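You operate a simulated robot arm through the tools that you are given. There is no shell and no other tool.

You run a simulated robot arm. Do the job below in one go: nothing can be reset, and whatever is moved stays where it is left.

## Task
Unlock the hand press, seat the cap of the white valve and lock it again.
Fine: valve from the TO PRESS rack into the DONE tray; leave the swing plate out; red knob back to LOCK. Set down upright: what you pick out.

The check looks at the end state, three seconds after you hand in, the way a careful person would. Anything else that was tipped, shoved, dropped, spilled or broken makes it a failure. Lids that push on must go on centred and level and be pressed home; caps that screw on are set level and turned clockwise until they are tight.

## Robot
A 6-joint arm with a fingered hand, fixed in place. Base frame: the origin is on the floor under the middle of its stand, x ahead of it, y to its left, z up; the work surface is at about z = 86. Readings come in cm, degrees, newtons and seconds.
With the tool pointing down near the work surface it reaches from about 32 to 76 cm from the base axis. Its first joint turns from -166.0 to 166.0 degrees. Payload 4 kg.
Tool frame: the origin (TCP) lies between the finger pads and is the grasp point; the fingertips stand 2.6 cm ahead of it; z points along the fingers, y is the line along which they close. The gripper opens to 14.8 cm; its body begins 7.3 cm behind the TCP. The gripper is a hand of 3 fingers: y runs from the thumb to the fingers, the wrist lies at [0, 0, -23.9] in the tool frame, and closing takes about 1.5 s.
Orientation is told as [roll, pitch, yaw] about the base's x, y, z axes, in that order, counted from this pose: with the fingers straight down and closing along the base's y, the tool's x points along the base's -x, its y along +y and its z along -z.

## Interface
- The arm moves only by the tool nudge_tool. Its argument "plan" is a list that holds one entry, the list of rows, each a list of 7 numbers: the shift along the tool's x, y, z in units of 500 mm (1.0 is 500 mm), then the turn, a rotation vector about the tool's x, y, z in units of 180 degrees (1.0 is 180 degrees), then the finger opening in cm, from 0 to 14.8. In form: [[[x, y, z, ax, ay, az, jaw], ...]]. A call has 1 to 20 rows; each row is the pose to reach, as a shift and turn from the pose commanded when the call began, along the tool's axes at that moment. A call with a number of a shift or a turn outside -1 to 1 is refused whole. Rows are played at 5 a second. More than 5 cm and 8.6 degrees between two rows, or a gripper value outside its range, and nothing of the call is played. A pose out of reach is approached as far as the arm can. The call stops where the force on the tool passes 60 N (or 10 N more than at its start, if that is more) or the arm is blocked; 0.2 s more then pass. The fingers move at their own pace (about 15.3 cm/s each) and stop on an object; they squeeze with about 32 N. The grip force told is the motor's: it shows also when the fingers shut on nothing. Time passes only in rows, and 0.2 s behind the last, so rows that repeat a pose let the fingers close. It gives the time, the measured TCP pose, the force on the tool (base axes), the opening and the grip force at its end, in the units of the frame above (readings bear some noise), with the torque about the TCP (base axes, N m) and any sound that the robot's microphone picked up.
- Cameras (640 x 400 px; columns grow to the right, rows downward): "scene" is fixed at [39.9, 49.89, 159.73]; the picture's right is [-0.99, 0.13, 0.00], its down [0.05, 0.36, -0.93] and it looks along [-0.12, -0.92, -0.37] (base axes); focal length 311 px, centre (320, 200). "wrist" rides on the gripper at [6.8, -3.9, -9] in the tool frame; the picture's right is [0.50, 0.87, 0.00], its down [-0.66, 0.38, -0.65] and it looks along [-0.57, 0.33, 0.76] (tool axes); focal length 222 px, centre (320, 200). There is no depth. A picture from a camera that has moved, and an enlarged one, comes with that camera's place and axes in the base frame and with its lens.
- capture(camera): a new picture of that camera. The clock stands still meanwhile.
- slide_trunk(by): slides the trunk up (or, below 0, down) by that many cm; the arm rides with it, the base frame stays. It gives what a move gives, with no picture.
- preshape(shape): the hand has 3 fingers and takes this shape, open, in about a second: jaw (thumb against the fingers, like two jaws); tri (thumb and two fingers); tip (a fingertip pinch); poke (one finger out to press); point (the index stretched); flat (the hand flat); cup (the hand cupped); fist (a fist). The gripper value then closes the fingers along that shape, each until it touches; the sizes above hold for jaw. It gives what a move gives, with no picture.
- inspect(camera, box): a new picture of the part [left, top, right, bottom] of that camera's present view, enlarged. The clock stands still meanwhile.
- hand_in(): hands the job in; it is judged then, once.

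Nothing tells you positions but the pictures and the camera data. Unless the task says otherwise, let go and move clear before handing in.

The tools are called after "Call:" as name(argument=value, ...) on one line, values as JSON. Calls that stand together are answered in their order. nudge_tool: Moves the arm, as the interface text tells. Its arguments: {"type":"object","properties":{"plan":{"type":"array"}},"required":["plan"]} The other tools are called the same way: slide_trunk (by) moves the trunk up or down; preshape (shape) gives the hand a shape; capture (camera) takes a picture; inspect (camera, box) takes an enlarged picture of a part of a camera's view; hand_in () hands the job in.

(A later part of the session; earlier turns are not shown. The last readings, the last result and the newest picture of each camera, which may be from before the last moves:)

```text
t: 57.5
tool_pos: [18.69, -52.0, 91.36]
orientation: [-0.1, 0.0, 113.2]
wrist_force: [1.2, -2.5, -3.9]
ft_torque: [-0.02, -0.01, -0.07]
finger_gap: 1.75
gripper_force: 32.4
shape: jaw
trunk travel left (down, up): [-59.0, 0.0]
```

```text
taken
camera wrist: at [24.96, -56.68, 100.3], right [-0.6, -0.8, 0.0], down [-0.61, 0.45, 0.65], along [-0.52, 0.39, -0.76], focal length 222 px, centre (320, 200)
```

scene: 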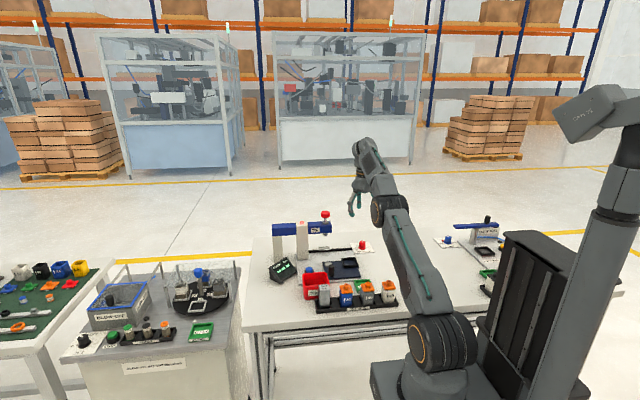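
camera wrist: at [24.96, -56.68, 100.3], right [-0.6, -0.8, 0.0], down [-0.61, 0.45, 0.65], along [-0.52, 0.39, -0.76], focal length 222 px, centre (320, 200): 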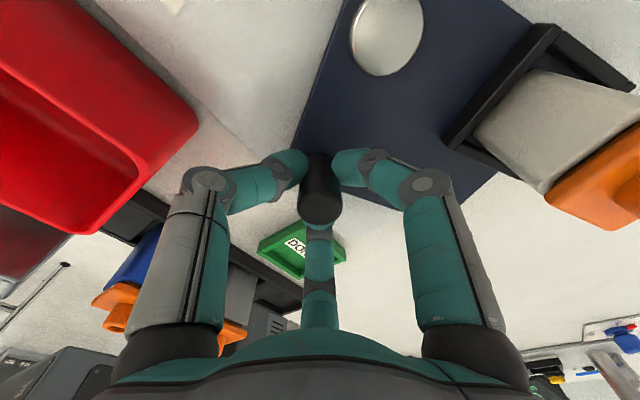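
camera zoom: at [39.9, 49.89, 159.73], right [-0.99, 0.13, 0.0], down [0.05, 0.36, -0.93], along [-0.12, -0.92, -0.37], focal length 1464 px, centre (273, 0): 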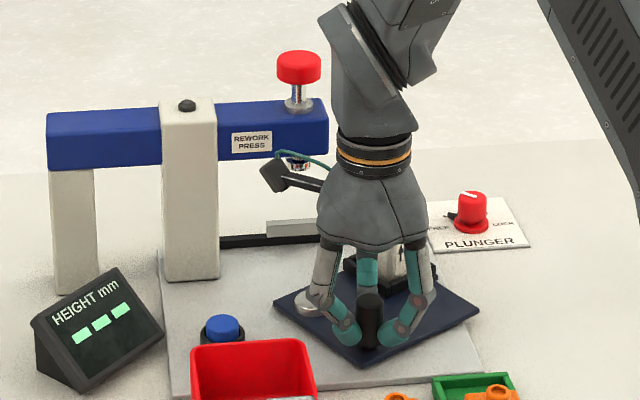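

The plate swings freely and the valve rides along. Continuing to 80° of the swing.

Call:
nudge_tool(plan=[[[0.00215, 0.01282, 0, 0, 0, -0.02778, 1.2], [0.0054, 0.0254, 0, 0, 0, -0.05556, 1.2], [0.00974, 0.03766, 0, 0, 0, -0.08333, 1.2], [0.01513, 0.04948, 0, 0, 0, -0.11111, 1.2], [0.02153, 0.0608, 0, 0, 0, -0.13889, 1.2], [0.02889, 0.07151, 0, 0, 0, -0.16667, 1.2], [0.03716, 0.08154, 0, 0, 0, -0.19444, 1.2], [0.04627, 0.09081, 0, 0, 0, -0.22222, 1.2], [0.05616, 0.09925, 0, 0, 0, -0.25, 1.2], [0.06674, 0.1068, 0, 0, 0, -0.27778, 1.2], [0.06674, 0.1068, 0, 0, 0, -0.27778, 1.2]]])

Call:
inspect(camera="scene", box=[280, 200, 380, 285])

Call:
capture(camera="wrist")

```text
t: 59.9
tool_pos: [15.19, -57.06, 91.33]
orientation: [0.0, 0.1, 163.1]
wrist_force: [-2.1, 0.1, 5.9]
ft_torque: [0.0, 0.02, -0.07]
finger_gap: 1.76
gripper_force: 32.3
shape: jaw
trunk travel left (down, up): [-59.0, 0.0]
```

```text
4.71 times, centred on (330, 242) of scene
camera zoom: at [39.9, 49.89, 159.73], right [-0.99, 0.13, 0.0], down [0.05, 0.36, -0.93], along [-0.12, -0.92, -0.37], focal length 1464 px, centre (273, 0)
```

zoom: 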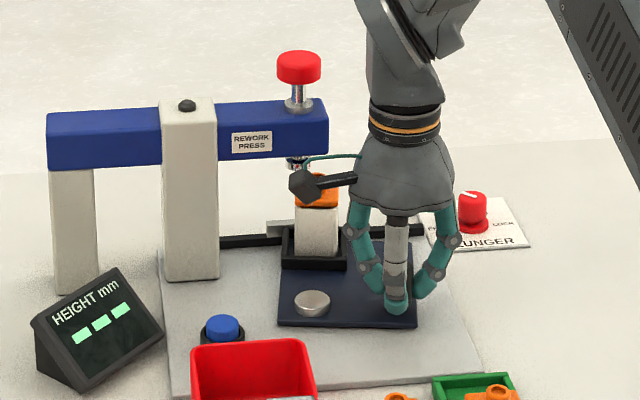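

```text
taken
camera wrist: at [22.74, -55.36, 100.26], right [0.23, -0.97, 0.0], down [-0.74, -0.17, 0.65], along [-0.64, -0.15, -0.76], focal length 222 px, centre (320, 200)
```

wrist: 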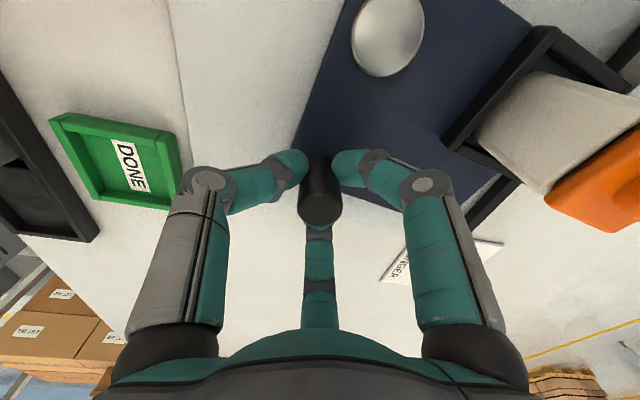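

The valve is nearly under the plunger. I'll finish the last 10° in small steps until the stop is felt.

Call:
nudge_tool(plan=[[[0.00093, 0.00643, 0, 0, 0, -0.01389, 1.2], [0.00215, 0.01282, 0, 0, 0, -0.02778, 1.2], [0.00364, 0.01915, 0, 0, 0, -0.04167, 1.2], [0.0054, 0.0254, 0, 0, 0, -0.05556, 1.2], [0.0054, 0.0254, 0, 0, 0, -0.05556, 1.2]]])

Call:
inspect(camera="scene", box=[300, 205, 370, 270])

Call:
inspect(camera="wrist", box=[420, 0, 640, 240])

```text
t: 61.1
tool_pos: [15.04, -58.54, 91.21]
orientation: [-0.1, 0.1, 173.1]
wrist_force: [0.6, 0.6, 8.3]
ft_torque: [0.01, 0.02, -0.01]
finger_gap: 1.73
gripper_force: 31.8
shape: jaw
trunk travel left (down, up): [-59.0, 0.0]
```

```text
6.15 times, centred on (335, 238) of scene
camera zoom: at [39.9, 49.89, 159.73], right [-0.99, 0.13, 0.0], down [0.05, 0.36, -0.93], along [-0.12, -0.92, -0.37], focal length 1914 px, centre (228, -31)
```

zoom: 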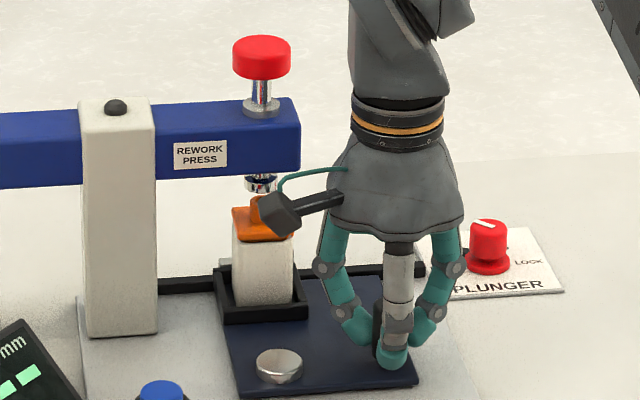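

```text
1.67 times, centred on (530, 120) of wrist
camera zoom: at [22.19, -55.38, 100.25], right [0.39, -0.92, 0.0], down [-0.7, -0.3, 0.65], along [-0.6, -0.26, -0.76], focal length 370 px, centre (-30, 333)
```

zoom: 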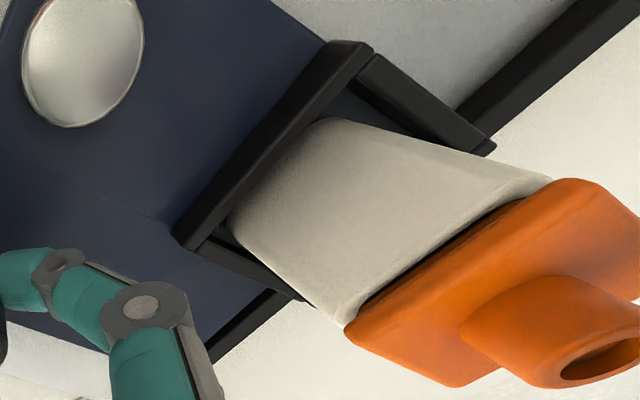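

No stop felt yet at 90°. I will creep further in 2° steps, watching for the stop.

Call:
nudge_tool(plan=[[[0.00046, 0.00322, 0, 0, 0, -0.00694, 1.2], [0.00093, 0.00643, 0, 0, 0, -0.01389, 1.2], [0.00093, 0.00643, 0, 0, 0, -0.01389, 1.2]]])

```text
t: 61.9
tool_pos: [15.06, -58.58, 91.37]
orientation: [-0.1, 0.0, 175.6]
wrist_force: [2.6, 9.9, 5.0]
ft_torque: [0.25, -0.03, -0.09]
finger_gap: 1.77
gripper_force: 31.7
shape: jaw
trunk travel left (down, up): [-59.0, 0.0]
```

The stop is reached; about 10 N pushes back and the handle no longer moves. I will relax that push, open the fingers and rise.

Call:
nudge_tool(plan=[[[-0.0005, -0.0035, 0, 0, 0, 0.007, 1.2], [-0.0009, -0.0055, 0, 0, 0, 0.0139, 1.2], [-0.0009, -0.0055, 0, 0, 0, 0.0139, 2.0], [-0.0009, -0.0055, 0, 0, 0, 0.0139, 3.0], [-0.0009, -0.0055, 0, 0, 0, 0.0139, 4.5], [-0.0009, -0.0055, 0, 0, 0, 0.0139, 5.5], [-0.0009, -0.0055, 0, 0, 0, 0.0139, 5.5], [-0.0009, -0.0055, -0.04, 0, 0, 0.0139, 5.5], [-0.0009, -0.0055, -0.1, 0, 0, 0.0139, 5.5], [-0.0009, -0.0055, -0.18, 0, 0, 0.0139, 5.5], [-0.0009, -0.0055, -0.27, 0, 0, 0.0139, 5.5], [-0.0009, -0.0055, -0.36, 0, 0, 0.0139, 5.5], [-0.0009, -0.0055, -0.4, 0, 0, 0.0139, 5.5]]])

Call:
inspect(camera="scene", box=[280, 195, 380, 285])

Call:
capture(camera="wrist")

```text
t: 64.7
tool_pos: [15.01, -58.69, 111.08]
orientation: [-0.1, 0.0, 173.1]
wrist_force: [-0.8, 0.3, -0.5]
ft_torque: [0.0, 0.03, 0.01]
finger_gap: 5.46
gripper_force: 0.0
shape: jaw
trunk travel left (down, up): [-59.0, 0.0]
```

```text
4.44 times, centred on (330, 240) of scene
camera zoom: at [39.9, 49.89, 159.73], right [-0.99, 0.13, 0.0], down [0.05, 0.36, -0.93], along [-0.12, -0.92, -0.37], focal length 1383 px, centre (276, 22)
```

zoom: 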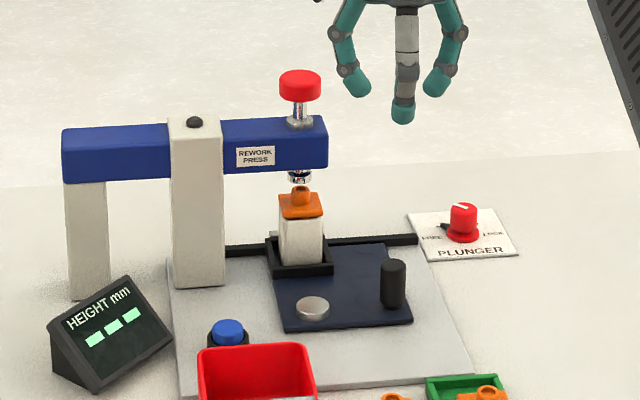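

```text
taken
camera wrist: at [22.18, -55.55, 120.03], right [0.39, -0.92, 0.0], down [-0.7, -0.3, 0.65], along [-0.6, -0.26, -0.76], focal length 222 px, centre (320, 200)
```

wrist: 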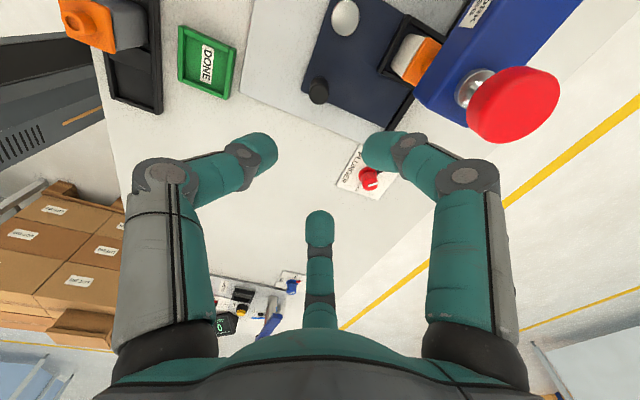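

The valve is under the plunger. Zooming in to check alignment and the plunger cap's position.

Call:
inspect(camera="scene", box=[315, 205, 355, 265])

Call:
inspect(camera="wrist", box=[370, 0, 570, 150])

```text
6.67 times, centred on (335, 235) of scene
camera zoom: at [39.9, 49.89, 159.73], right [-0.99, 0.13, 0.0], down [0.05, 0.36, -0.93], along [-0.12, -0.92, -0.37], focal length 2074 px, centre (220, -33)
```

zoom: 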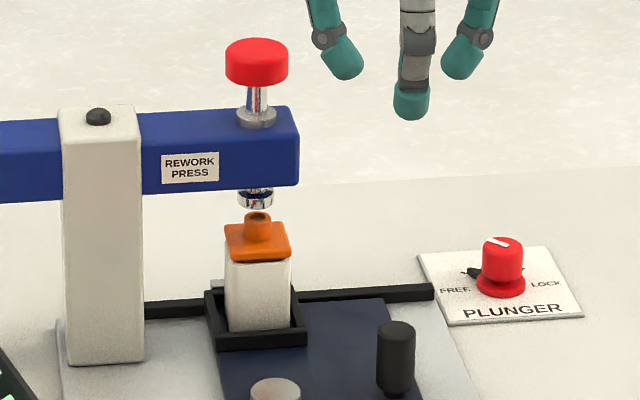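

```text
2.67 times, centred on (470, 75) of wrist
camera zoom: at [22.18, -55.55, 120.03], right [0.39, -0.92, 0.0], down [-0.7, -0.3, 0.65], along [-0.6, -0.26, -0.76], focal length 592 px, centre (-80, 533)
```

zoom: 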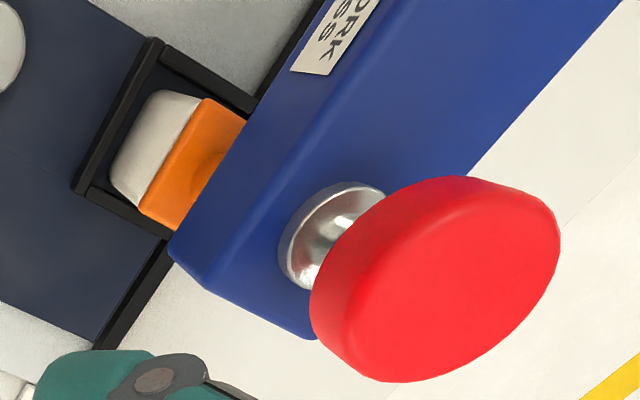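

The valve port and plunger are aligned near (22.5, -67.7), and the plunger's red cap top is at z ≈ 106.7. I will make a fist to press with and see how it looks.

Call:
preshape(shape="fist")

Call:
capture(camera="wrist")

Call:
inspect(camera="scene", box=[310, 150, 400, 240])

```text
t: 65.6
tool_pos: [15.09, -58.67, 110.94]
orientation: [-0.1, 0.0, 173.0]
wrist_force: [0.4, 0.3, -0.8]
ft_torque: [0.01, -0.02, 0.02]
finger_gap: 0.0
gripper_force: 0.1
shape: fist
trunk travel left (down, up): [-59.0, 0.0]
```

```text
taken
camera wrist: at [22.18, -55.58, 119.98], right [0.39, -0.92, 0.0], down [-0.7, -0.3, 0.65], along [-0.6, -0.26, -0.76], focal length 222 px, centre (320, 200)
```

wrist: 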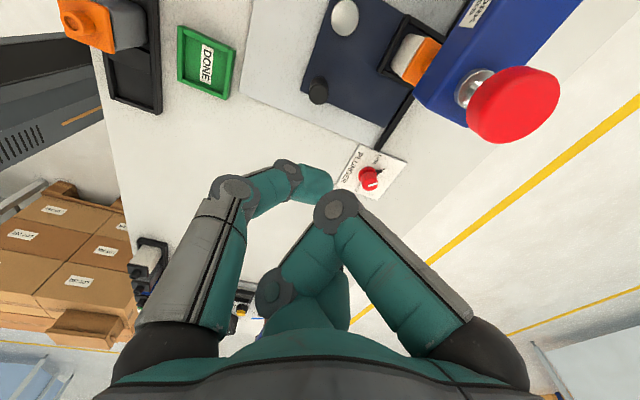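

```text
4.44 times, centred on (355, 195) of scene
camera zoom: at [39.9, 49.89, 159.73], right [-0.99, 0.13, 0.0], down [0.05, 0.36, -0.93], along [-0.12, -0.92, -0.37], focal length 1383 px, centre (164, 222)
```

zoom: 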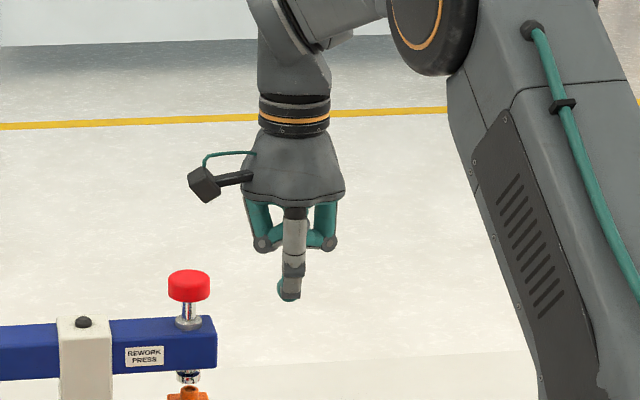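

The fist leaves the thumb sticking out. I will look at the "poke" shape, which is meant for pressing.

Call:
preshape(shape="poke")

Call:
capture(camera="wrist")

Call:
inspect(camera="scene", box=[310, 150, 400, 240])

```text
t: 66.5
tool_pos: [15.05, -58.64, 110.96]
orientation: [0.0, 0.0, 173.1]
wrist_force: [0.4, -0.1, -1.0]
ft_torque: [0.01, 0.01, 0.03]
finger_gap: 0.01
gripper_force: 0.0
shape: poke
trunk travel left (down, up): [-59.0, 0.0]
```

```text
taken
camera wrist: at [22.18, -55.58, 119.98], right [0.39, -0.92, 0.0], down [-0.7, -0.3, 0.65], along [-0.6, -0.26, -0.76], focal length 222 px, centre (320, 200)
```

wrist: 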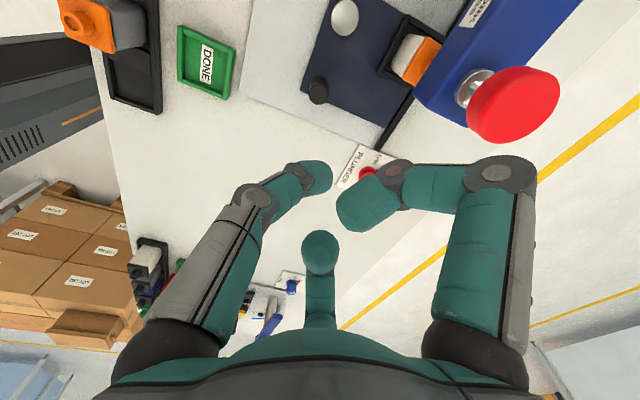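

```text
4.44 times, centred on (355, 195) of scene
camera zoom: at [39.9, 49.89, 159.73], right [-0.99, 0.13, 0.0], down [0.05, 0.36, -0.93], along [-0.12, -0.92, -0.37], focal length 1383 px, centre (164, 222)
```

zoom: 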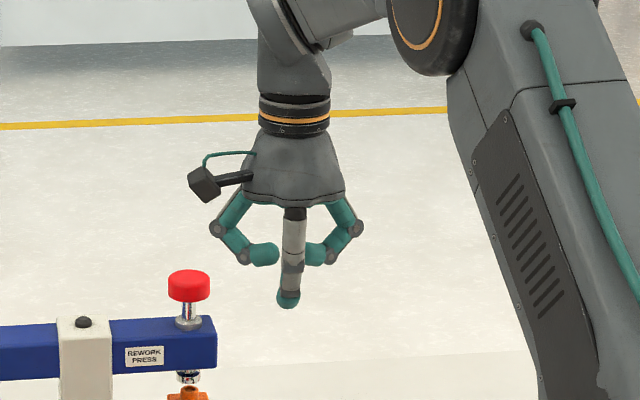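

In "poke" only the thumb presses, so I will use "jaw" fully closed, a tripod of three fingertips, for a sturdier push. First I close it here in free air.

Call:
preshape(shape="jaw")

Call:
nudge_tool(plan=[[[0, 0, -0.03, 0, 0, 0, 8], [0, 0, -0.05, 0, 0, 0, 3], [0, 0, -0.05, 0, 0, 0, 0], [0, 0, -0.05, 0, 0, 0, 0], [0, 0, -0.05, 0, 0, 0, 0], [0, 0, -0.05, 0, 0, 0, 0]]])

Call:
capture(camera="wrist")

Call:
inspect(camera="scene", box=[310, 150, 400, 240])

```text
t: 67.4
tool_pos: [15.01, -58.71, 111.03]
orientation: [-0.1, 0.0, 173.0]
wrist_force: [0.5, -0.2, 0.3]
ft_torque: [0.0, 0.01, 0.01]
finger_gap: 14.81
gripper_force: 0.0
shape: jaw
trunk travel left (down, up): [-59.0, 0.0]
```

```text
t: 68.8
tool_pos: [15.03, -58.62, 113.5]
orientation: [-0.2, -0.1, 173.0]
wrist_force: [0.3, 0.7, -0.1]
ft_torque: [-0.02, 0.01, -0.01]
finger_gap: 0.0
gripper_force: 32.1
shape: jaw
trunk travel left (down, up): [-59.0, 0.0]
```

```text
taken
camera wrist: at [22.22, -55.61, 122.57], right [0.39, -0.92, 0.0], down [-0.7, -0.3, 0.65], along [-0.6, -0.26, -0.76], focal length 222 px, centre (320, 200)
```

wrist: 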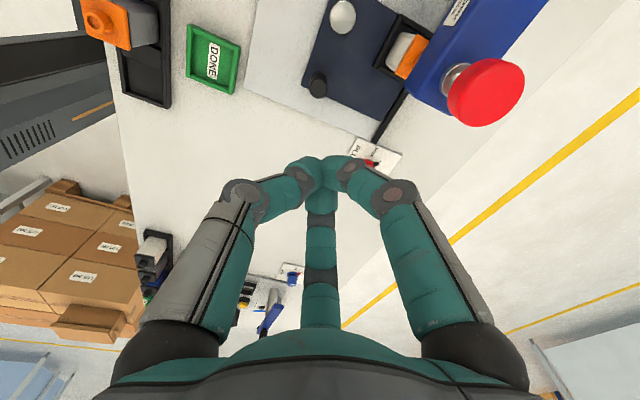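

```text
4.44 times, centred on (355, 195) of scene
camera zoom: at [39.9, 49.89, 159.73], right [-0.99, 0.13, 0.0], down [0.05, 0.36, -0.93], along [-0.12, -0.92, -0.37], focal length 1383 px, centre (164, 222)
```

zoom: 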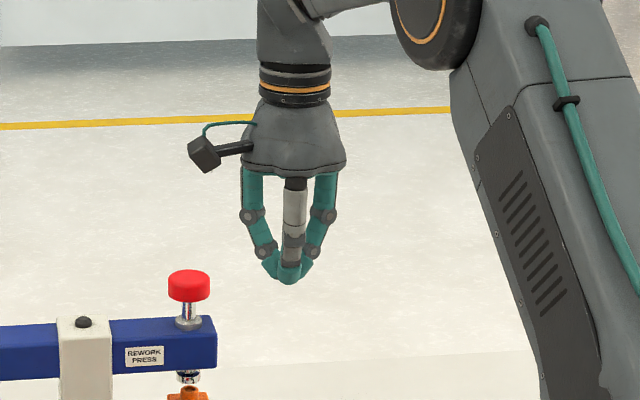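

The tripod is closed. I will move over the red plunger cap, leaning the tool 10° outward for reach.

Call:
nudge_tool(plan=[[[0.028, 0.0255, 0, -0.0085, 0.004, 0, 0], [0.056, 0.051, 0, -0.017, 0.008, 0, 0], [0.084, 0.0764, 0, -0.0255, 0.012, 0, 0], [0.112, 0.102, 0, -0.034, 0.016, 0, 0], [0.14, 0.127, 0.003, -0.0425, 0.02, 0, 0], [0.1688, 0.1528, 0.006, -0.0502, 0.0238, 0, 0], [0.1688, 0.1528, 0.006, -0.0502, 0.0238, 0, 0]]])

Call:
capture(camera="wrist")

Call:
inspect(camera="scene", box=[290, 175, 380, 265])

```text
t: 70.4
tool_pos: [22.52, -67.19, 113.5]
orientation: [9.0, 4.4, 173.5]
wrist_force: [0.8, -0.6, 0.5]
ft_torque: [-0.01, 0.0, 0.03]
finger_gap: 0.0
gripper_force: 31.8
shape: jaw
trunk travel left (down, up): [-59.0, 0.0]
```

```text
taken
camera wrist: at [29.14, -62.64, 122.16], right [0.39, -0.91, 0.17], down [-0.73, -0.19, 0.65], along [-0.56, -0.38, -0.74], focal length 222 px, centre (320, 200)
```

wrist: 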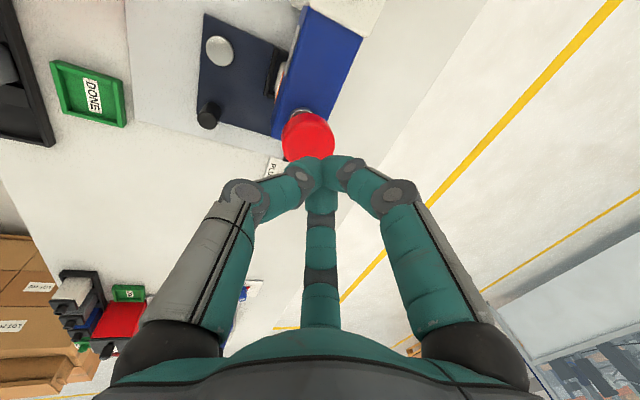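

```text
4.44 times, centred on (335, 220) of scene
camera zoom: at [39.9, 49.89, 159.73], right [-0.99, 0.13, 0.0], down [0.05, 0.36, -0.93], along [-0.12, -0.92, -0.37], focal length 1383 px, centre (253, 111)
```

zoom: 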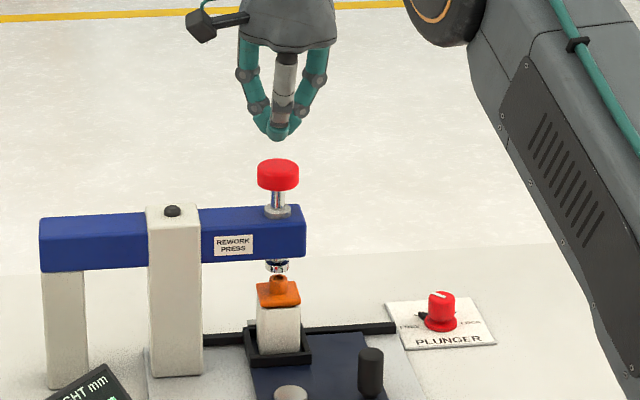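

Call:
inspect(camera="wrist", box=[250, 90, 390, 220])

Call:
inspect(camera="scene", box=[325, 185, 365, 245])

```text
3.08 times, centred on (320, 155) of wrist
camera zoom: at [29.14, -62.64, 122.16], right [0.39, -0.91, 0.17], down [-0.73, -0.19, 0.65], along [-0.56, -0.38, -0.74], focal length 684 px, centre (320, 338)
```

zoom: 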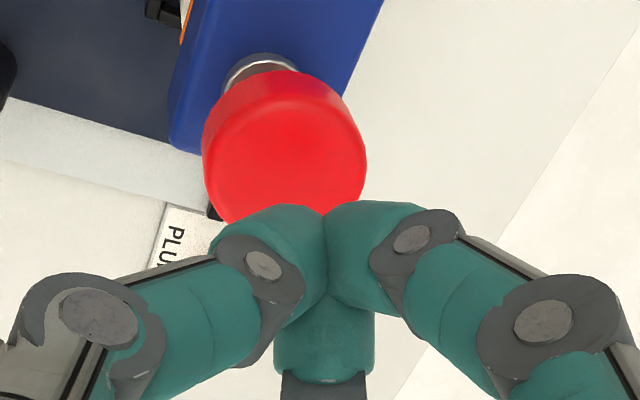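

```text
6.67 times, centred on (345, 215) of scene
camera zoom: at [39.9, 49.89, 159.73], right [-0.99, 0.13, 0.0], down [0.05, 0.36, -0.93], along [-0.12, -0.92, -0.37], focal length 2074 px, centre (153, 100)
```

zoom: 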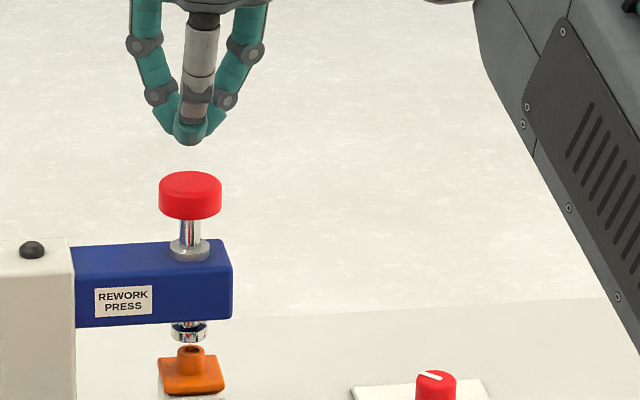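

The tripod tip lines up with the red cap within 0.2 cm. Descending vertically until just above it.

Call:
nudge_tool(plan=[[[-0.0015, -0.0032, 0.0197, 0, 0, 0, 0], [-0.003, -0.0064, 0.0394, 0, 0, 0, 0], [-0.0045, -0.0096, 0.0591, 0, 0, 0, 0], [-0.0053, -0.0112, 0.069, 0, 0, 0, 0], [-0.0053, -0.0112, 0.069, 0, 0, 0, 0]]])

Call:
inspect(camera="scene", box=[325, 185, 365, 245])

Call:
inspect(camera="wrist", box=[250, 90, 390, 220])

```text
t: 71.6
tool_pos: [22.53, -67.05, 109.9]
orientation: [9.0, 4.3, 173.4]
wrist_force: [-0.2, -0.7, 2.0]
ft_torque: [-0.01, -0.03, 0.01]
finger_gap: 0.0
gripper_force: 32.1
shape: jaw
trunk travel left (down, up): [-59.0, 0.0]
```

```text
6.67 times, centred on (345, 215) of scene
camera zoom: at [39.9, 49.89, 159.73], right [-0.99, 0.13, 0.0], down [0.05, 0.36, -0.93], along [-0.12, -0.92, -0.37], focal length 2074 px, centre (153, 100)
```

zoom: 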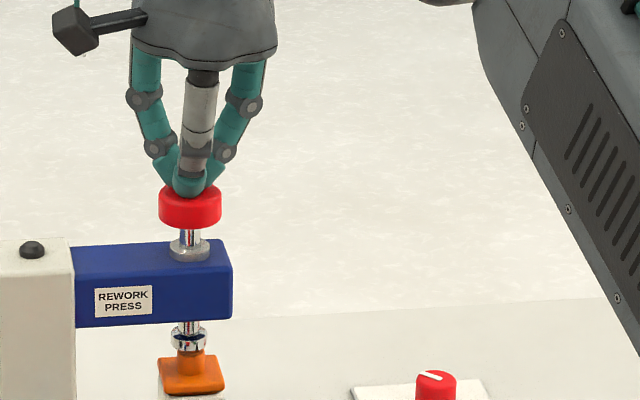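

```text
3.08 times, centred on (320, 155) of wrist
camera zoom: at [29.17, -62.56, 118.69], right [0.39, -0.91, 0.17], down [-0.73, -0.19, 0.65], along [-0.56, -0.38, -0.74], focal length 684 px, centre (320, 338)
```

zoom: 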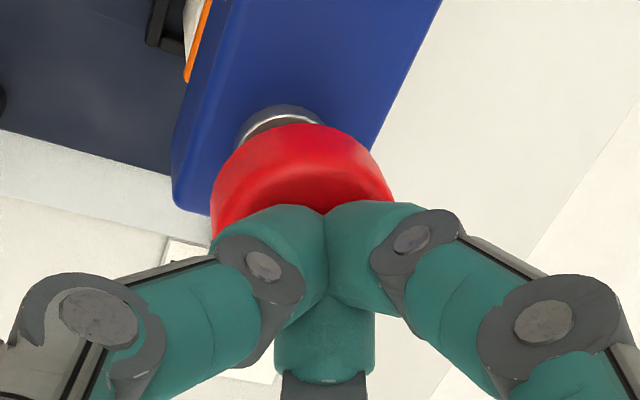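

The plunger moves freely with 2 N, so it's unlocked, and its foot is reaching the port. Pressing on in small steps.

Call:
nudge_tool(plan=[[[-0.0002, -0.0005, 0.003, 0, 0, 0, 0], [-0.0005, -0.001, 0.0059, 0, 0, 0, 0], [-0.0007, -0.0014, 0.0089, 0, 0, 0, 0], [-0.0007, -0.0014, 0.0089, 0, 0, 0, 0]]])

Call:
inspect(camera="scene", box=[325, 195, 365, 255])

Call:
inspect(camera="scene", box=[270, 255, 310, 285])

```text
t: 72.6
tool_pos: [22.5, -67.03, 109.44]
orientation: [8.9, 4.2, 173.4]
wrist_force: [-0.5, 0.1, 0.6]
ft_torque: [0.01, 0.01, 0.0]
finger_gap: 0.0
gripper_force: 32.2
shape: jaw
trunk travel left (down, up): [-59.0, 0.0]
```

```text
6.67 times, centred on (345, 225) of scene
camera zoom: at [39.9, 49.89, 159.73], right [-0.99, 0.13, 0.0], down [0.05, 0.36, -0.93], along [-0.12, -0.92, -0.37], focal length 2074 px, centre (153, 33)
```

zoom: 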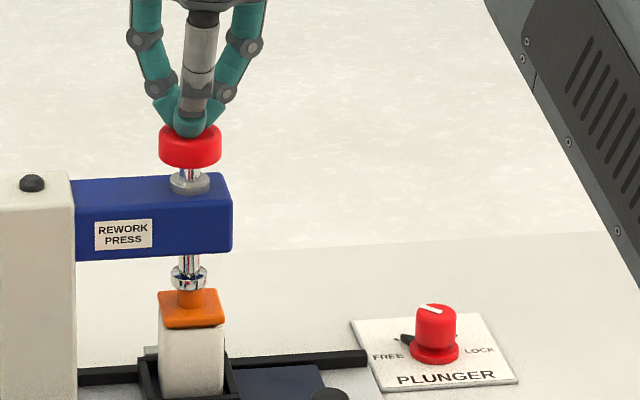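

```text
13.33 times, centred on (290, 270) of scene
camera zoom: at [39.9, 49.89, 159.73], right [-0.99, 0.13, 0.0], down [0.05, 0.36, -0.93], along [-0.12, -0.92, -0.37], focal length 4148 px, centre (720, -733)
```

zoom: 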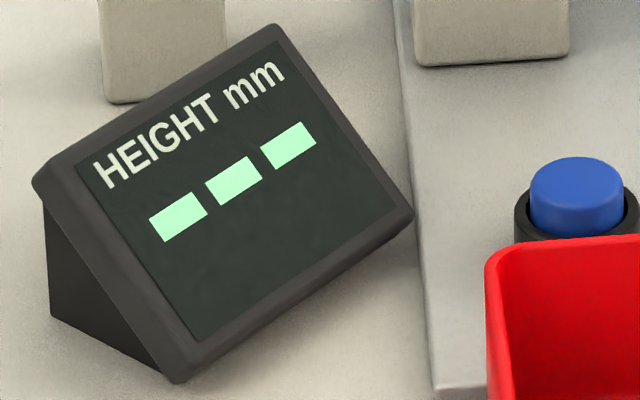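

Call:
nudge_tool(plan=[[[-0.0002, -0.0005, 0.003, 0, 0, 0, 0], [-0.0005, -0.001, 0.0059, 0, 0, 0, 0], [-0.0005, -0.001, 0.0059, 0, 0, 0, 0]]])

Call:
inspect(camera="scene", box=[325, 205, 355, 255])

```text
t: 73.4
tool_pos: [22.56, -67.11, 109.19]
orientation: [9.1, 4.3, 173.3]
wrist_force: [0.1, -0.4, 6.0]
ft_torque: [-0.01, 0.01, 0.01]
finger_gap: 0.01
gripper_force: 32.0
shape: jaw
trunk travel left (down, up): [-59.0, 0.0]
```

```text
8.00 times, centred on (340, 230) of scene
camera zoom: at [39.9, 49.89, 159.73], right [-0.99, 0.13, 0.0], down [0.05, 0.36, -0.93], along [-0.12, -0.92, -0.37], focal length 2489 px, centre (160, -40)
```

zoom: 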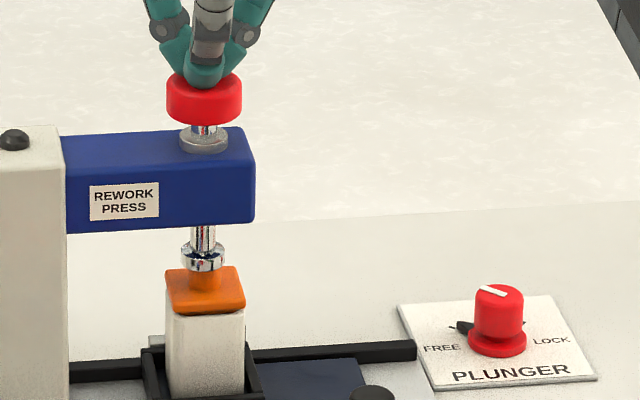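

Contact with the port is starting (6 N). Continuing to press the cap home in fine steps.

Call:
nudge_tool(plan=[[[-0.0002, -0.0003, 0.002, 0, 0, 0, 0], [-0.0003, -0.0006, 0.0039, 0, 0, 0, 0], [-0.0005, -0.001, 0.0059, 0, 0, 0, 0], [-0.0005, -0.001, 0.0059, 0, 0, 0, 0]]])

Call:
inspect(camera="scene", box=[325, 205, 355, 255])

```text
t: 74.4
tool_pos: [22.45, -67.0, 108.9]
orientation: [9.1, 4.3, 173.4]
wrist_force: [0.7, 0.6, 11.3]
ft_torque: [-0.02, 0.05, 0.05]
finger_gap: 0.0
gripper_force: 32.0
shape: jaw
trunk travel left (down, up): [-59.0, 0.0]
```

```text
8.00 times, centred on (340, 230) of scene
camera zoom: at [39.9, 49.89, 159.73], right [-0.99, 0.13, 0.0], down [0.05, 0.36, -0.93], along [-0.12, -0.92, -0.37], focal length 2489 px, centre (160, -40)
```

zoom: 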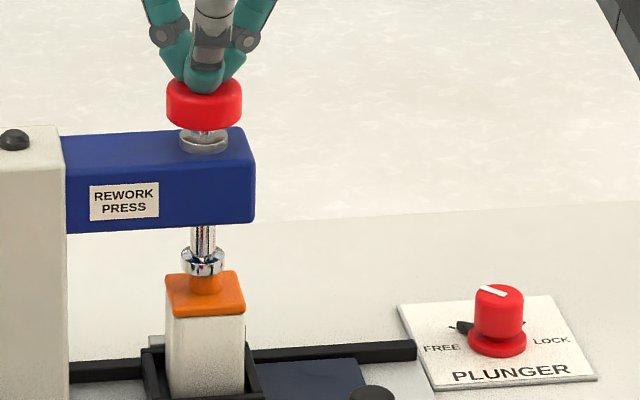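

The cap is going down onto the body with 11 N. Pressing further.

Call:
nudge_tool(plan=[[[-0.0002, -0.0003, 0.002, 0, 0, 0, 0], [-0.0003, -0.0006, 0.0039, 0, 0, 0, 0], [-0.0005, -0.001, 0.0059, 0, 0, 0, 0], [-0.0005, -0.001, 0.0059, 0, 0, 0, 0]]])

Call:
inspect(camera="scene", box=[325, 205, 355, 255])

```text
t: 75.4
tool_pos: [22.45, -66.97, 108.87]
orientation: [9.3, 4.4, 173.5]
wrist_force: [0.6, -1.2, 32.8]
ft_torque: [-0.1, 0.03, 0.02]
finger_gap: 0.01
gripper_force: 31.8
shape: jaw
trunk travel left (down, up): [-59.0, 0.0]
```

```text
8.00 times, centred on (340, 230) of scene
camera zoom: at [39.9, 49.89, 159.73], right [-0.99, 0.13, 0.0], down [0.05, 0.36, -0.93], along [-0.12, -0.92, -0.37], focal length 2489 px, centre (160, -40)
```

zoom: 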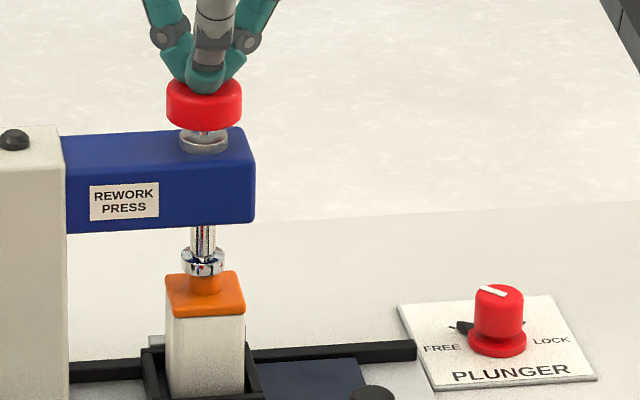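

Force has risen to 33 N with little movement. I will look closely at the cap/body seam and the height display.

Call:
inspect(camera="scene", box=[333, 228, 353, 256])

Call:
inspect(camera="scene", box=[270, 255, 310, 285])

```text
14.29 times, centred on (343, 242) of scene
camera zoom: at [39.9, 49.89, 159.73], right [-0.99, 0.13, 0.0], down [0.05, 0.36, -0.93], along [-0.12, -0.92, -0.37], focal length 4444 px, centre (-9, -400)
```

zoom: 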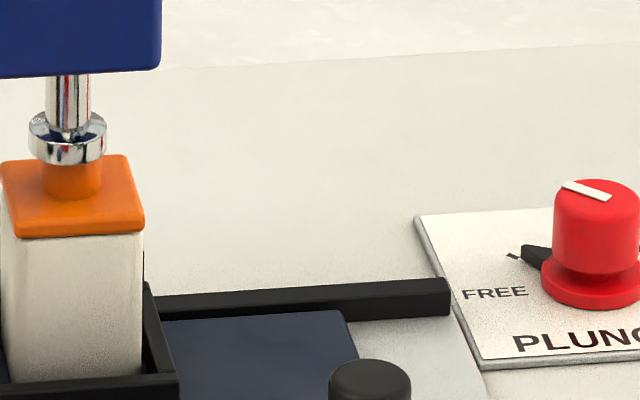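

```text
13.33 times, centred on (290, 270) of scene
camera zoom: at [39.9, 49.89, 159.73], right [-0.99, 0.13, 0.0], down [0.05, 0.36, -0.93], along [-0.12, -0.92, -0.37], focal length 4148 px, centre (720, -733)
```

zoom: 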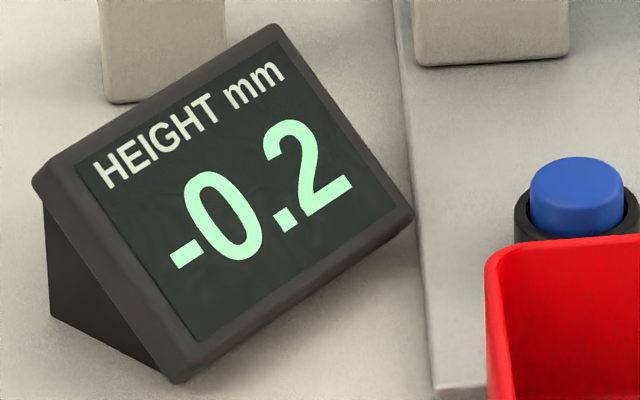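

The seam is closed and the display reads -0.2 mm, so the cap looks seated. I will push a little harder to confirm it's fully home (reading stable).

Call:
nudge_tool(plan=[[[-0.0002, -0.0003, 0.002, 0, 0, 0, 0], [-0.0003, -0.0006, 0.0036, 0, 0, 0, 0], [-0.0003, -0.0006, 0.0036, 0, 0, 0, 0], [-0.0003, -0.0006, 0.0036, 0, 0, 0, 0]]])

Call:
inspect(camera="scene", box=[270, 255, 310, 285])

Call:
inspect(camera="scene", box=[325, 228, 353, 256])

```text
t: 76.4
tool_pos: [22.5, -66.94, 108.88]
orientation: [9.4, 4.4, 173.5]
wrist_force: [0.6, 0.2, 41.9]
ft_torque: [-0.14, 0.08, -0.02]
finger_gap: 0.0
gripper_force: 32.3
shape: jaw
trunk travel left (down, up): [-59.0, 0.0]
```

```text
13.33 times, centred on (290, 270) of scene
camera zoom: at [39.9, 49.89, 159.73], right [-0.99, 0.13, 0.0], down [0.05, 0.36, -0.93], along [-0.12, -0.92, -0.37], focal length 4148 px, centre (720, -733)
```

zoom: 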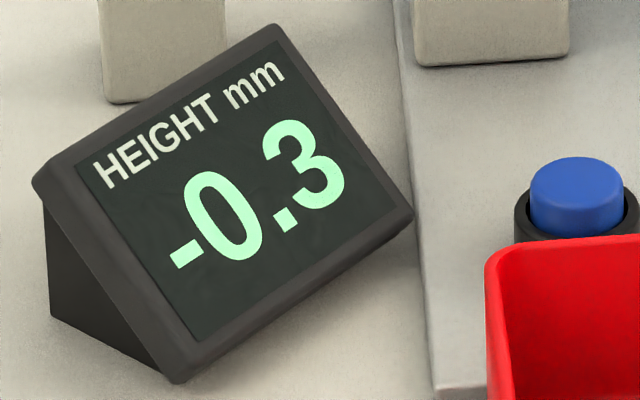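

```text
14.29 times, centred on (339, 242) of scene
camera zoom: at [39.9, 49.89, 159.73], right [-0.99, 0.13, 0.0], down [0.05, 0.36, -0.93], along [-0.12, -0.92, -0.37], focal length 4444 px, centre (49, -400)
```

zoom: 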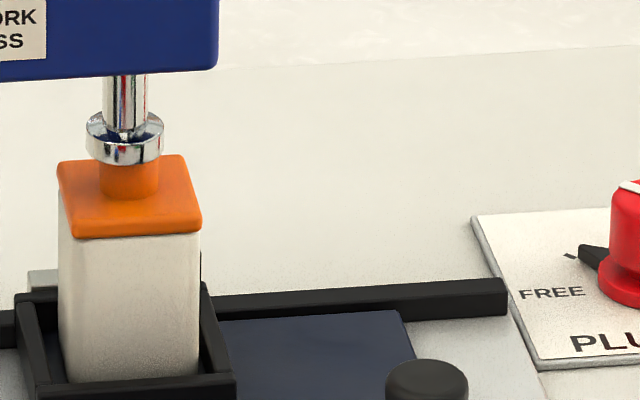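

At 42 N the reading hardly changed (-0.3) and the cap is flush and level. One slightly firmer push to confirm the hard seat.

Call:
nudge_tool(plan=[[[-0.0001, -0.0002, 0.0014, 0, 0, 0, 0], [-0.0002, -0.0004, 0.0026, 0, 0, 0, 0], [-0.0002, -0.0004, 0.0026, 0, 0, 0, 0]]])

Call:
inspect(camera="scene", box=[270, 255, 310, 285])

```text
t: 77.2
tool_pos: [22.49, -66.92, 108.89]
orientation: [9.6, 4.5, 173.5]
wrist_force: [-0.6, 1.3, 46.1]
ft_torque: [-0.17, 0.17, -0.02]
finger_gap: 0.0
gripper_force: 32.3
shape: jaw
trunk travel left (down, up): [-59.0, 0.0]
```

```text
13.33 times, centred on (290, 270) of scene
camera zoom: at [39.9, 49.89, 159.73], right [-0.99, 0.13, 0.0], down [0.05, 0.36, -0.93], along [-0.12, -0.92, -0.37], focal length 4148 px, centre (720, -733)
```

zoom: 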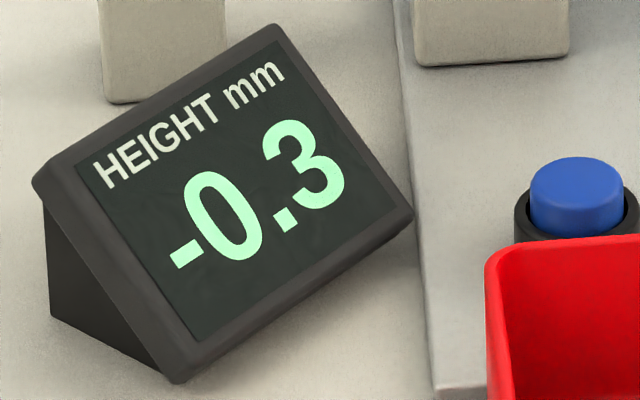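

The reading is stable at -0.3 under 46 N, so the cap is home. Lifting off the plunger.

Call:
nudge_tool(plan=[[[0.0005, 0.001, -0.006, 0, 0, 0, 0], [0.0015, 0.0032, -0.0197, 0, 0, 0, 0], [0.003, 0.0064, -0.0394, 0, 0, 0, 0], [0.006, 0.0128, -0.0788, 0, 0, 0, 0], [0.009, 0.0192, -0.118, 0, 0, 0, 0], [0.009, 0.0192, -0.118, 0, 0, 0, 0]]])

Call:
inspect(camera="scene", box=[270, 185, 380, 285])

Call:
inspect(camera="scene", box=[325, 205, 355, 255])

```text
t: 78.6
tool_pos: [22.6, -67.22, 114.25]
orientation: [9.0, 4.4, 173.4]
wrist_force: [-1.1, 1.1, -0.2]
ft_torque: [0.0, 0.0, -0.02]
finger_gap: 0.0
gripper_force: 32.1
shape: jaw
trunk travel left (down, up): [-59.0, 0.0]
```

```text
4.00 times, centred on (325, 235) of scene
camera zoom: at [39.9, 49.89, 159.73], right [-0.99, 0.13, 0.0], down [0.05, 0.36, -0.93], along [-0.12, -0.92, -0.37], focal length 1244 px, centre (300, 60)
```

zoom: 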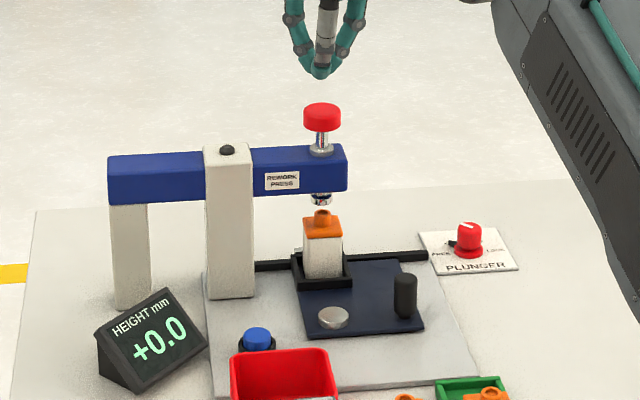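

```text
8.00 times, centred on (340, 230) of scene
camera zoom: at [39.9, 49.89, 159.73], right [-0.99, 0.13, 0.0], down [0.05, 0.36, -0.93], along [-0.12, -0.92, -0.37], focal length 2489 px, centre (160, -40)
```

zoom: 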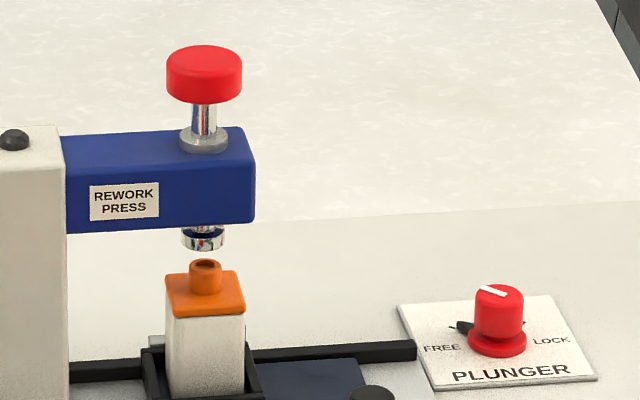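

The display settled at +0.0 mm after release and the plunger sprang back, so the cap is seated. I will go back over the handle and straighten the tool.

Call:
nudge_tool(plan=[[[-0.0285, -0.0254, -0.008, 0.0085, -0.004, 0, 0], [-0.057, -0.0508, -0.012, 0.017, -0.008, 0, 0], [-0.0855, -0.0762, -0.016, 0.0255, -0.012, 0, 0], [-0.114, -0.1015, -0.02, 0.034, -0.016, 0, 2], [-0.1425, -0.127, -0.024, 0.0425, -0.02, 0, 5.5], [-0.1709, -0.1523, -0.0268, 0.0502, -0.0238, 0, 5.5], [-0.1709, -0.1523, -0.0268, 0.0502, -0.0238, 0, 5.5]]])

Call:
inspect(camera="wrist", box=[220, 20, 420, 220])

```text
t: 80.2
tool_pos: [14.79, -58.5, 113.83]
orientation: [0.0, 0.0, 173.1]
wrist_force: [0.0, -0.5, 0.8]
ft_torque: [-0.01, 0.01, 0.0]
finger_gap: 5.48
gripper_force: 0.0
shape: jaw
trunk travel left (down, up): [-59.0, 0.0]
```

```text
2.00 times, centred on (320, 120) of wrist
camera zoom: at [21.97, -55.41, 122.76], right [0.39, -0.92, 0.0], down [-0.7, -0.3, 0.65], along [-0.6, -0.26, -0.76], focal length 444 px, centre (320, 360)
```

zoom: 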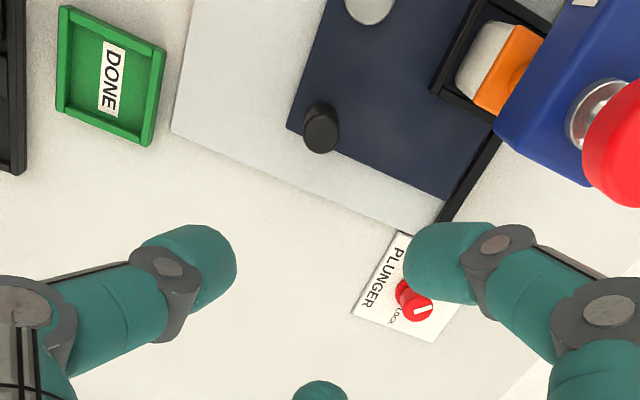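

The handle is at about (15.1, -58.5). I will centre and descend onto it.

Call:
nudge_tool(plan=[[[0.0066, 0, 0.08, 0, 0, 0, 5.5], [0.0066, 0, 0.16, 0, 0, 0, 5.5], [0.0066, 0, 0.24, 0, 0, 0, 5.5], [0.0066, 0, 0.31, 0, 0, 0, 5.5], [0.0066, 0, 0.36, 0, 0, 0, 5.5], [0.0066, 0, 0.36, 0, 0, 0, 5.5]]])

Call:
inspect(camera="wrist", box=[220, 40, 420, 240])

```text
t: 81.6
tool_pos: [15.3, -58.47, 95.83]
orientation: [-0.1, 0.1, 173.1]
wrist_force: [0.2, 0.7, 0.2]
ft_torque: [0.02, 0.0, -0.02]
finger_gap: 5.45
gripper_force: 0.1
shape: jaw
trunk travel left (down, up): [-59.0, 0.0]
```

```text
2.00 times, centred on (320, 140) of wrist
camera zoom: at [22.47, -55.39, 104.79], right [0.39, -0.92, 0.0], down [-0.7, -0.3, 0.65], along [-0.6, -0.26, -0.76], focal length 444 px, centre (320, 320)
```

zoom: 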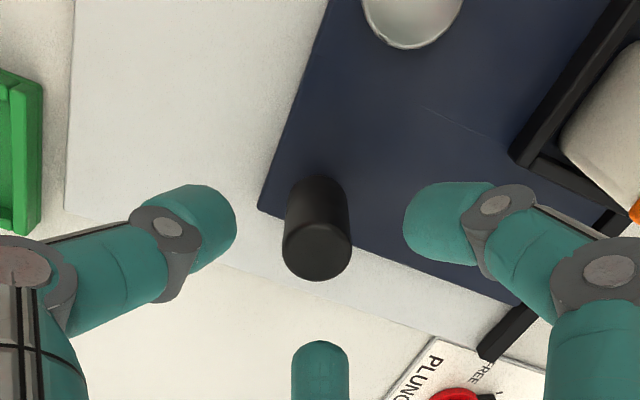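

Call:
nudge_tool(plan=[[[-0.0044, 0.001, 0.03, 0, 0, 0, 5.5], [-0.0044, 0.001, 0.06, 0, 0, 0, 5.5], [-0.0044, 0.001, 0.09, 0, 0, 0, 5.5], [-0.0044, 0.001, 0.09, 0, 0, 0, 4.5], [-0.0044, 0.001, 0.09, 0, 0, 0, 3.6], [-0.0044, 0.001, 0.09, 0, 0, 0, 3.0], [-0.0044, 0.001, 0.09, 0, 0, 0, 2.6], [-0.0044, 0.001, 0.09, 0, 0, 0, 2.2], [-0.0044, 0.001, 0.09, 0, 0, 0, 1.8], [-0.0044, 0.001, 0.09, 0, 0, 0, 1.5], [-0.0044, 0.001, 0.09, 0, 0, 0, 1.2], [-0.0044, 0.001, 0.09, 0, 0, 0, 1.2]]])

Call:
inspect(camera="wrist", box=[220, 40, 420, 240])

Call:
inspect(camera="scene", box=[300, 205, 380, 285])

```text
t: 84.2
tool_pos: [14.95, -58.69, 91.23]
orientation: [-0.2, 0.0, 173.2]
wrist_force: [0.7, -0.1, -4.4]
ft_torque: [0.05, 0.0, -0.03]
finger_gap: 1.8
gripper_force: 32.3
shape: jaw
trunk travel left (down, up): [-59.0, 0.0]
```

```text
2.00 times, centred on (320, 140) of wrist
camera zoom: at [22.18, -55.46, 100.25], right [0.39, -0.92, 0.0], down [-0.7, -0.3, 0.65], along [-0.6, -0.26, -0.76], focal length 444 px, centre (320, 320)
```

zoom: 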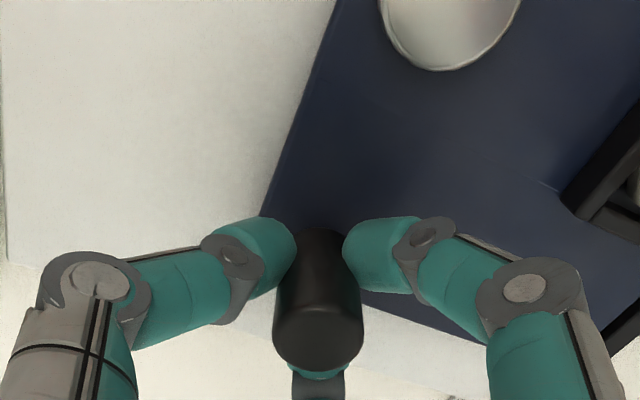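

```text
5.00 times, centred on (340, 245) of scene
camera zoom: at [39.9, 49.89, 159.73], right [-0.99, 0.13, 0.0], down [0.05, 0.36, -0.93], along [-0.12, -0.92, -0.37], focal length 1555 px, centre (220, -25)
```

zoom: 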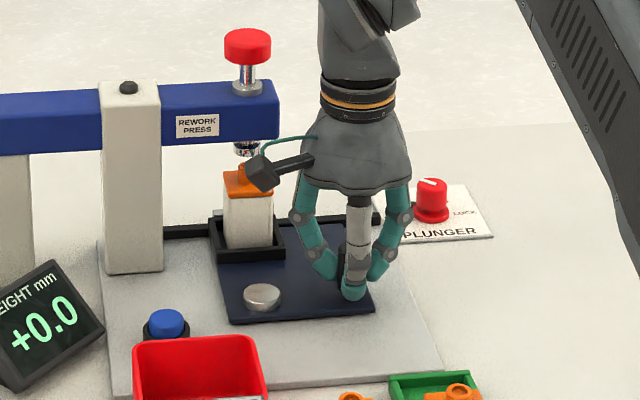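

Handle gripped. Swinging the plate back out, clockwise, 60° first.

Call:
nudge_tool(plan=[[[-0.00102, -0.01296, 0, 0, 0, 0.02778, 1.2], [-0.00091, -0.02596, 0, 0, 0, 0.05556, 1.2], [0.00034, -0.03889, 0, 0, 0, 0.08333, 1.2], [0.00271, -0.05167, 0, 0, 0, 0.11111, 1.2], [0.00618, -0.0642, 0, 0, 0, 0.13889, 1.2], [0.01073, -0.07637, 0, 0, 0, 0.16667, 1.2], [0.01633, -0.08811, 0, 0, 0, 0.19444, 1.2], [0.02292, -0.0993, 0, 0, 0, 0.22222, 1.2], [0.03047, -0.10989, 0, 0, 0, 0.25, 1.2], [0.03891, -0.11977, 0, 0, 0, 0.27778, 1.2], [0.04818, -0.12888, 0, 0, 0, 0.30556, 1.2], [0.05821, -0.13715, 0, 0, 0, 0.33333, 1.2], [0.05821, -0.13715, 0, 0, 0, 0.33333, 1.2]]])

Call:
inspect(camera="scene", box=[280, 200, 380, 285])

```text
t: 87.0
tool_pos: [18.74, -52.07, 91.17]
orientation: [-0.1, 0.0, 113.0]
wrist_force: [-0.9, 0.2, 3.8]
ft_torque: [0.06, 0.02, -0.03]
finger_gap: 1.79
gripper_force: 32.1
shape: jaw
trunk travel left (down, up): [-59.0, 0.0]
```

```text
4.71 times, centred on (330, 242) of scene
camera zoom: at [39.9, 49.89, 159.73], right [-0.99, 0.13, 0.0], down [0.05, 0.36, -0.93], along [-0.12, -0.92, -0.37], focal length 1464 px, centre (273, 0)
```

zoom: 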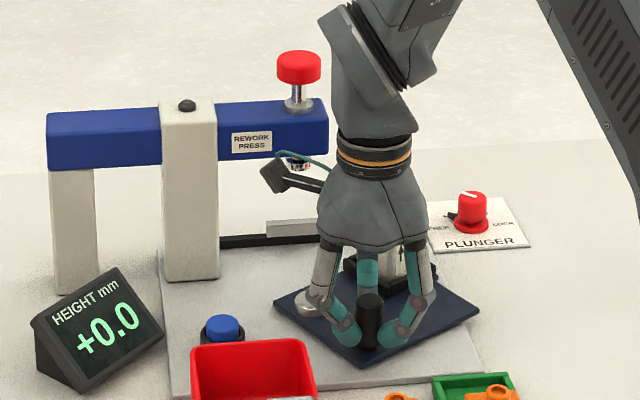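

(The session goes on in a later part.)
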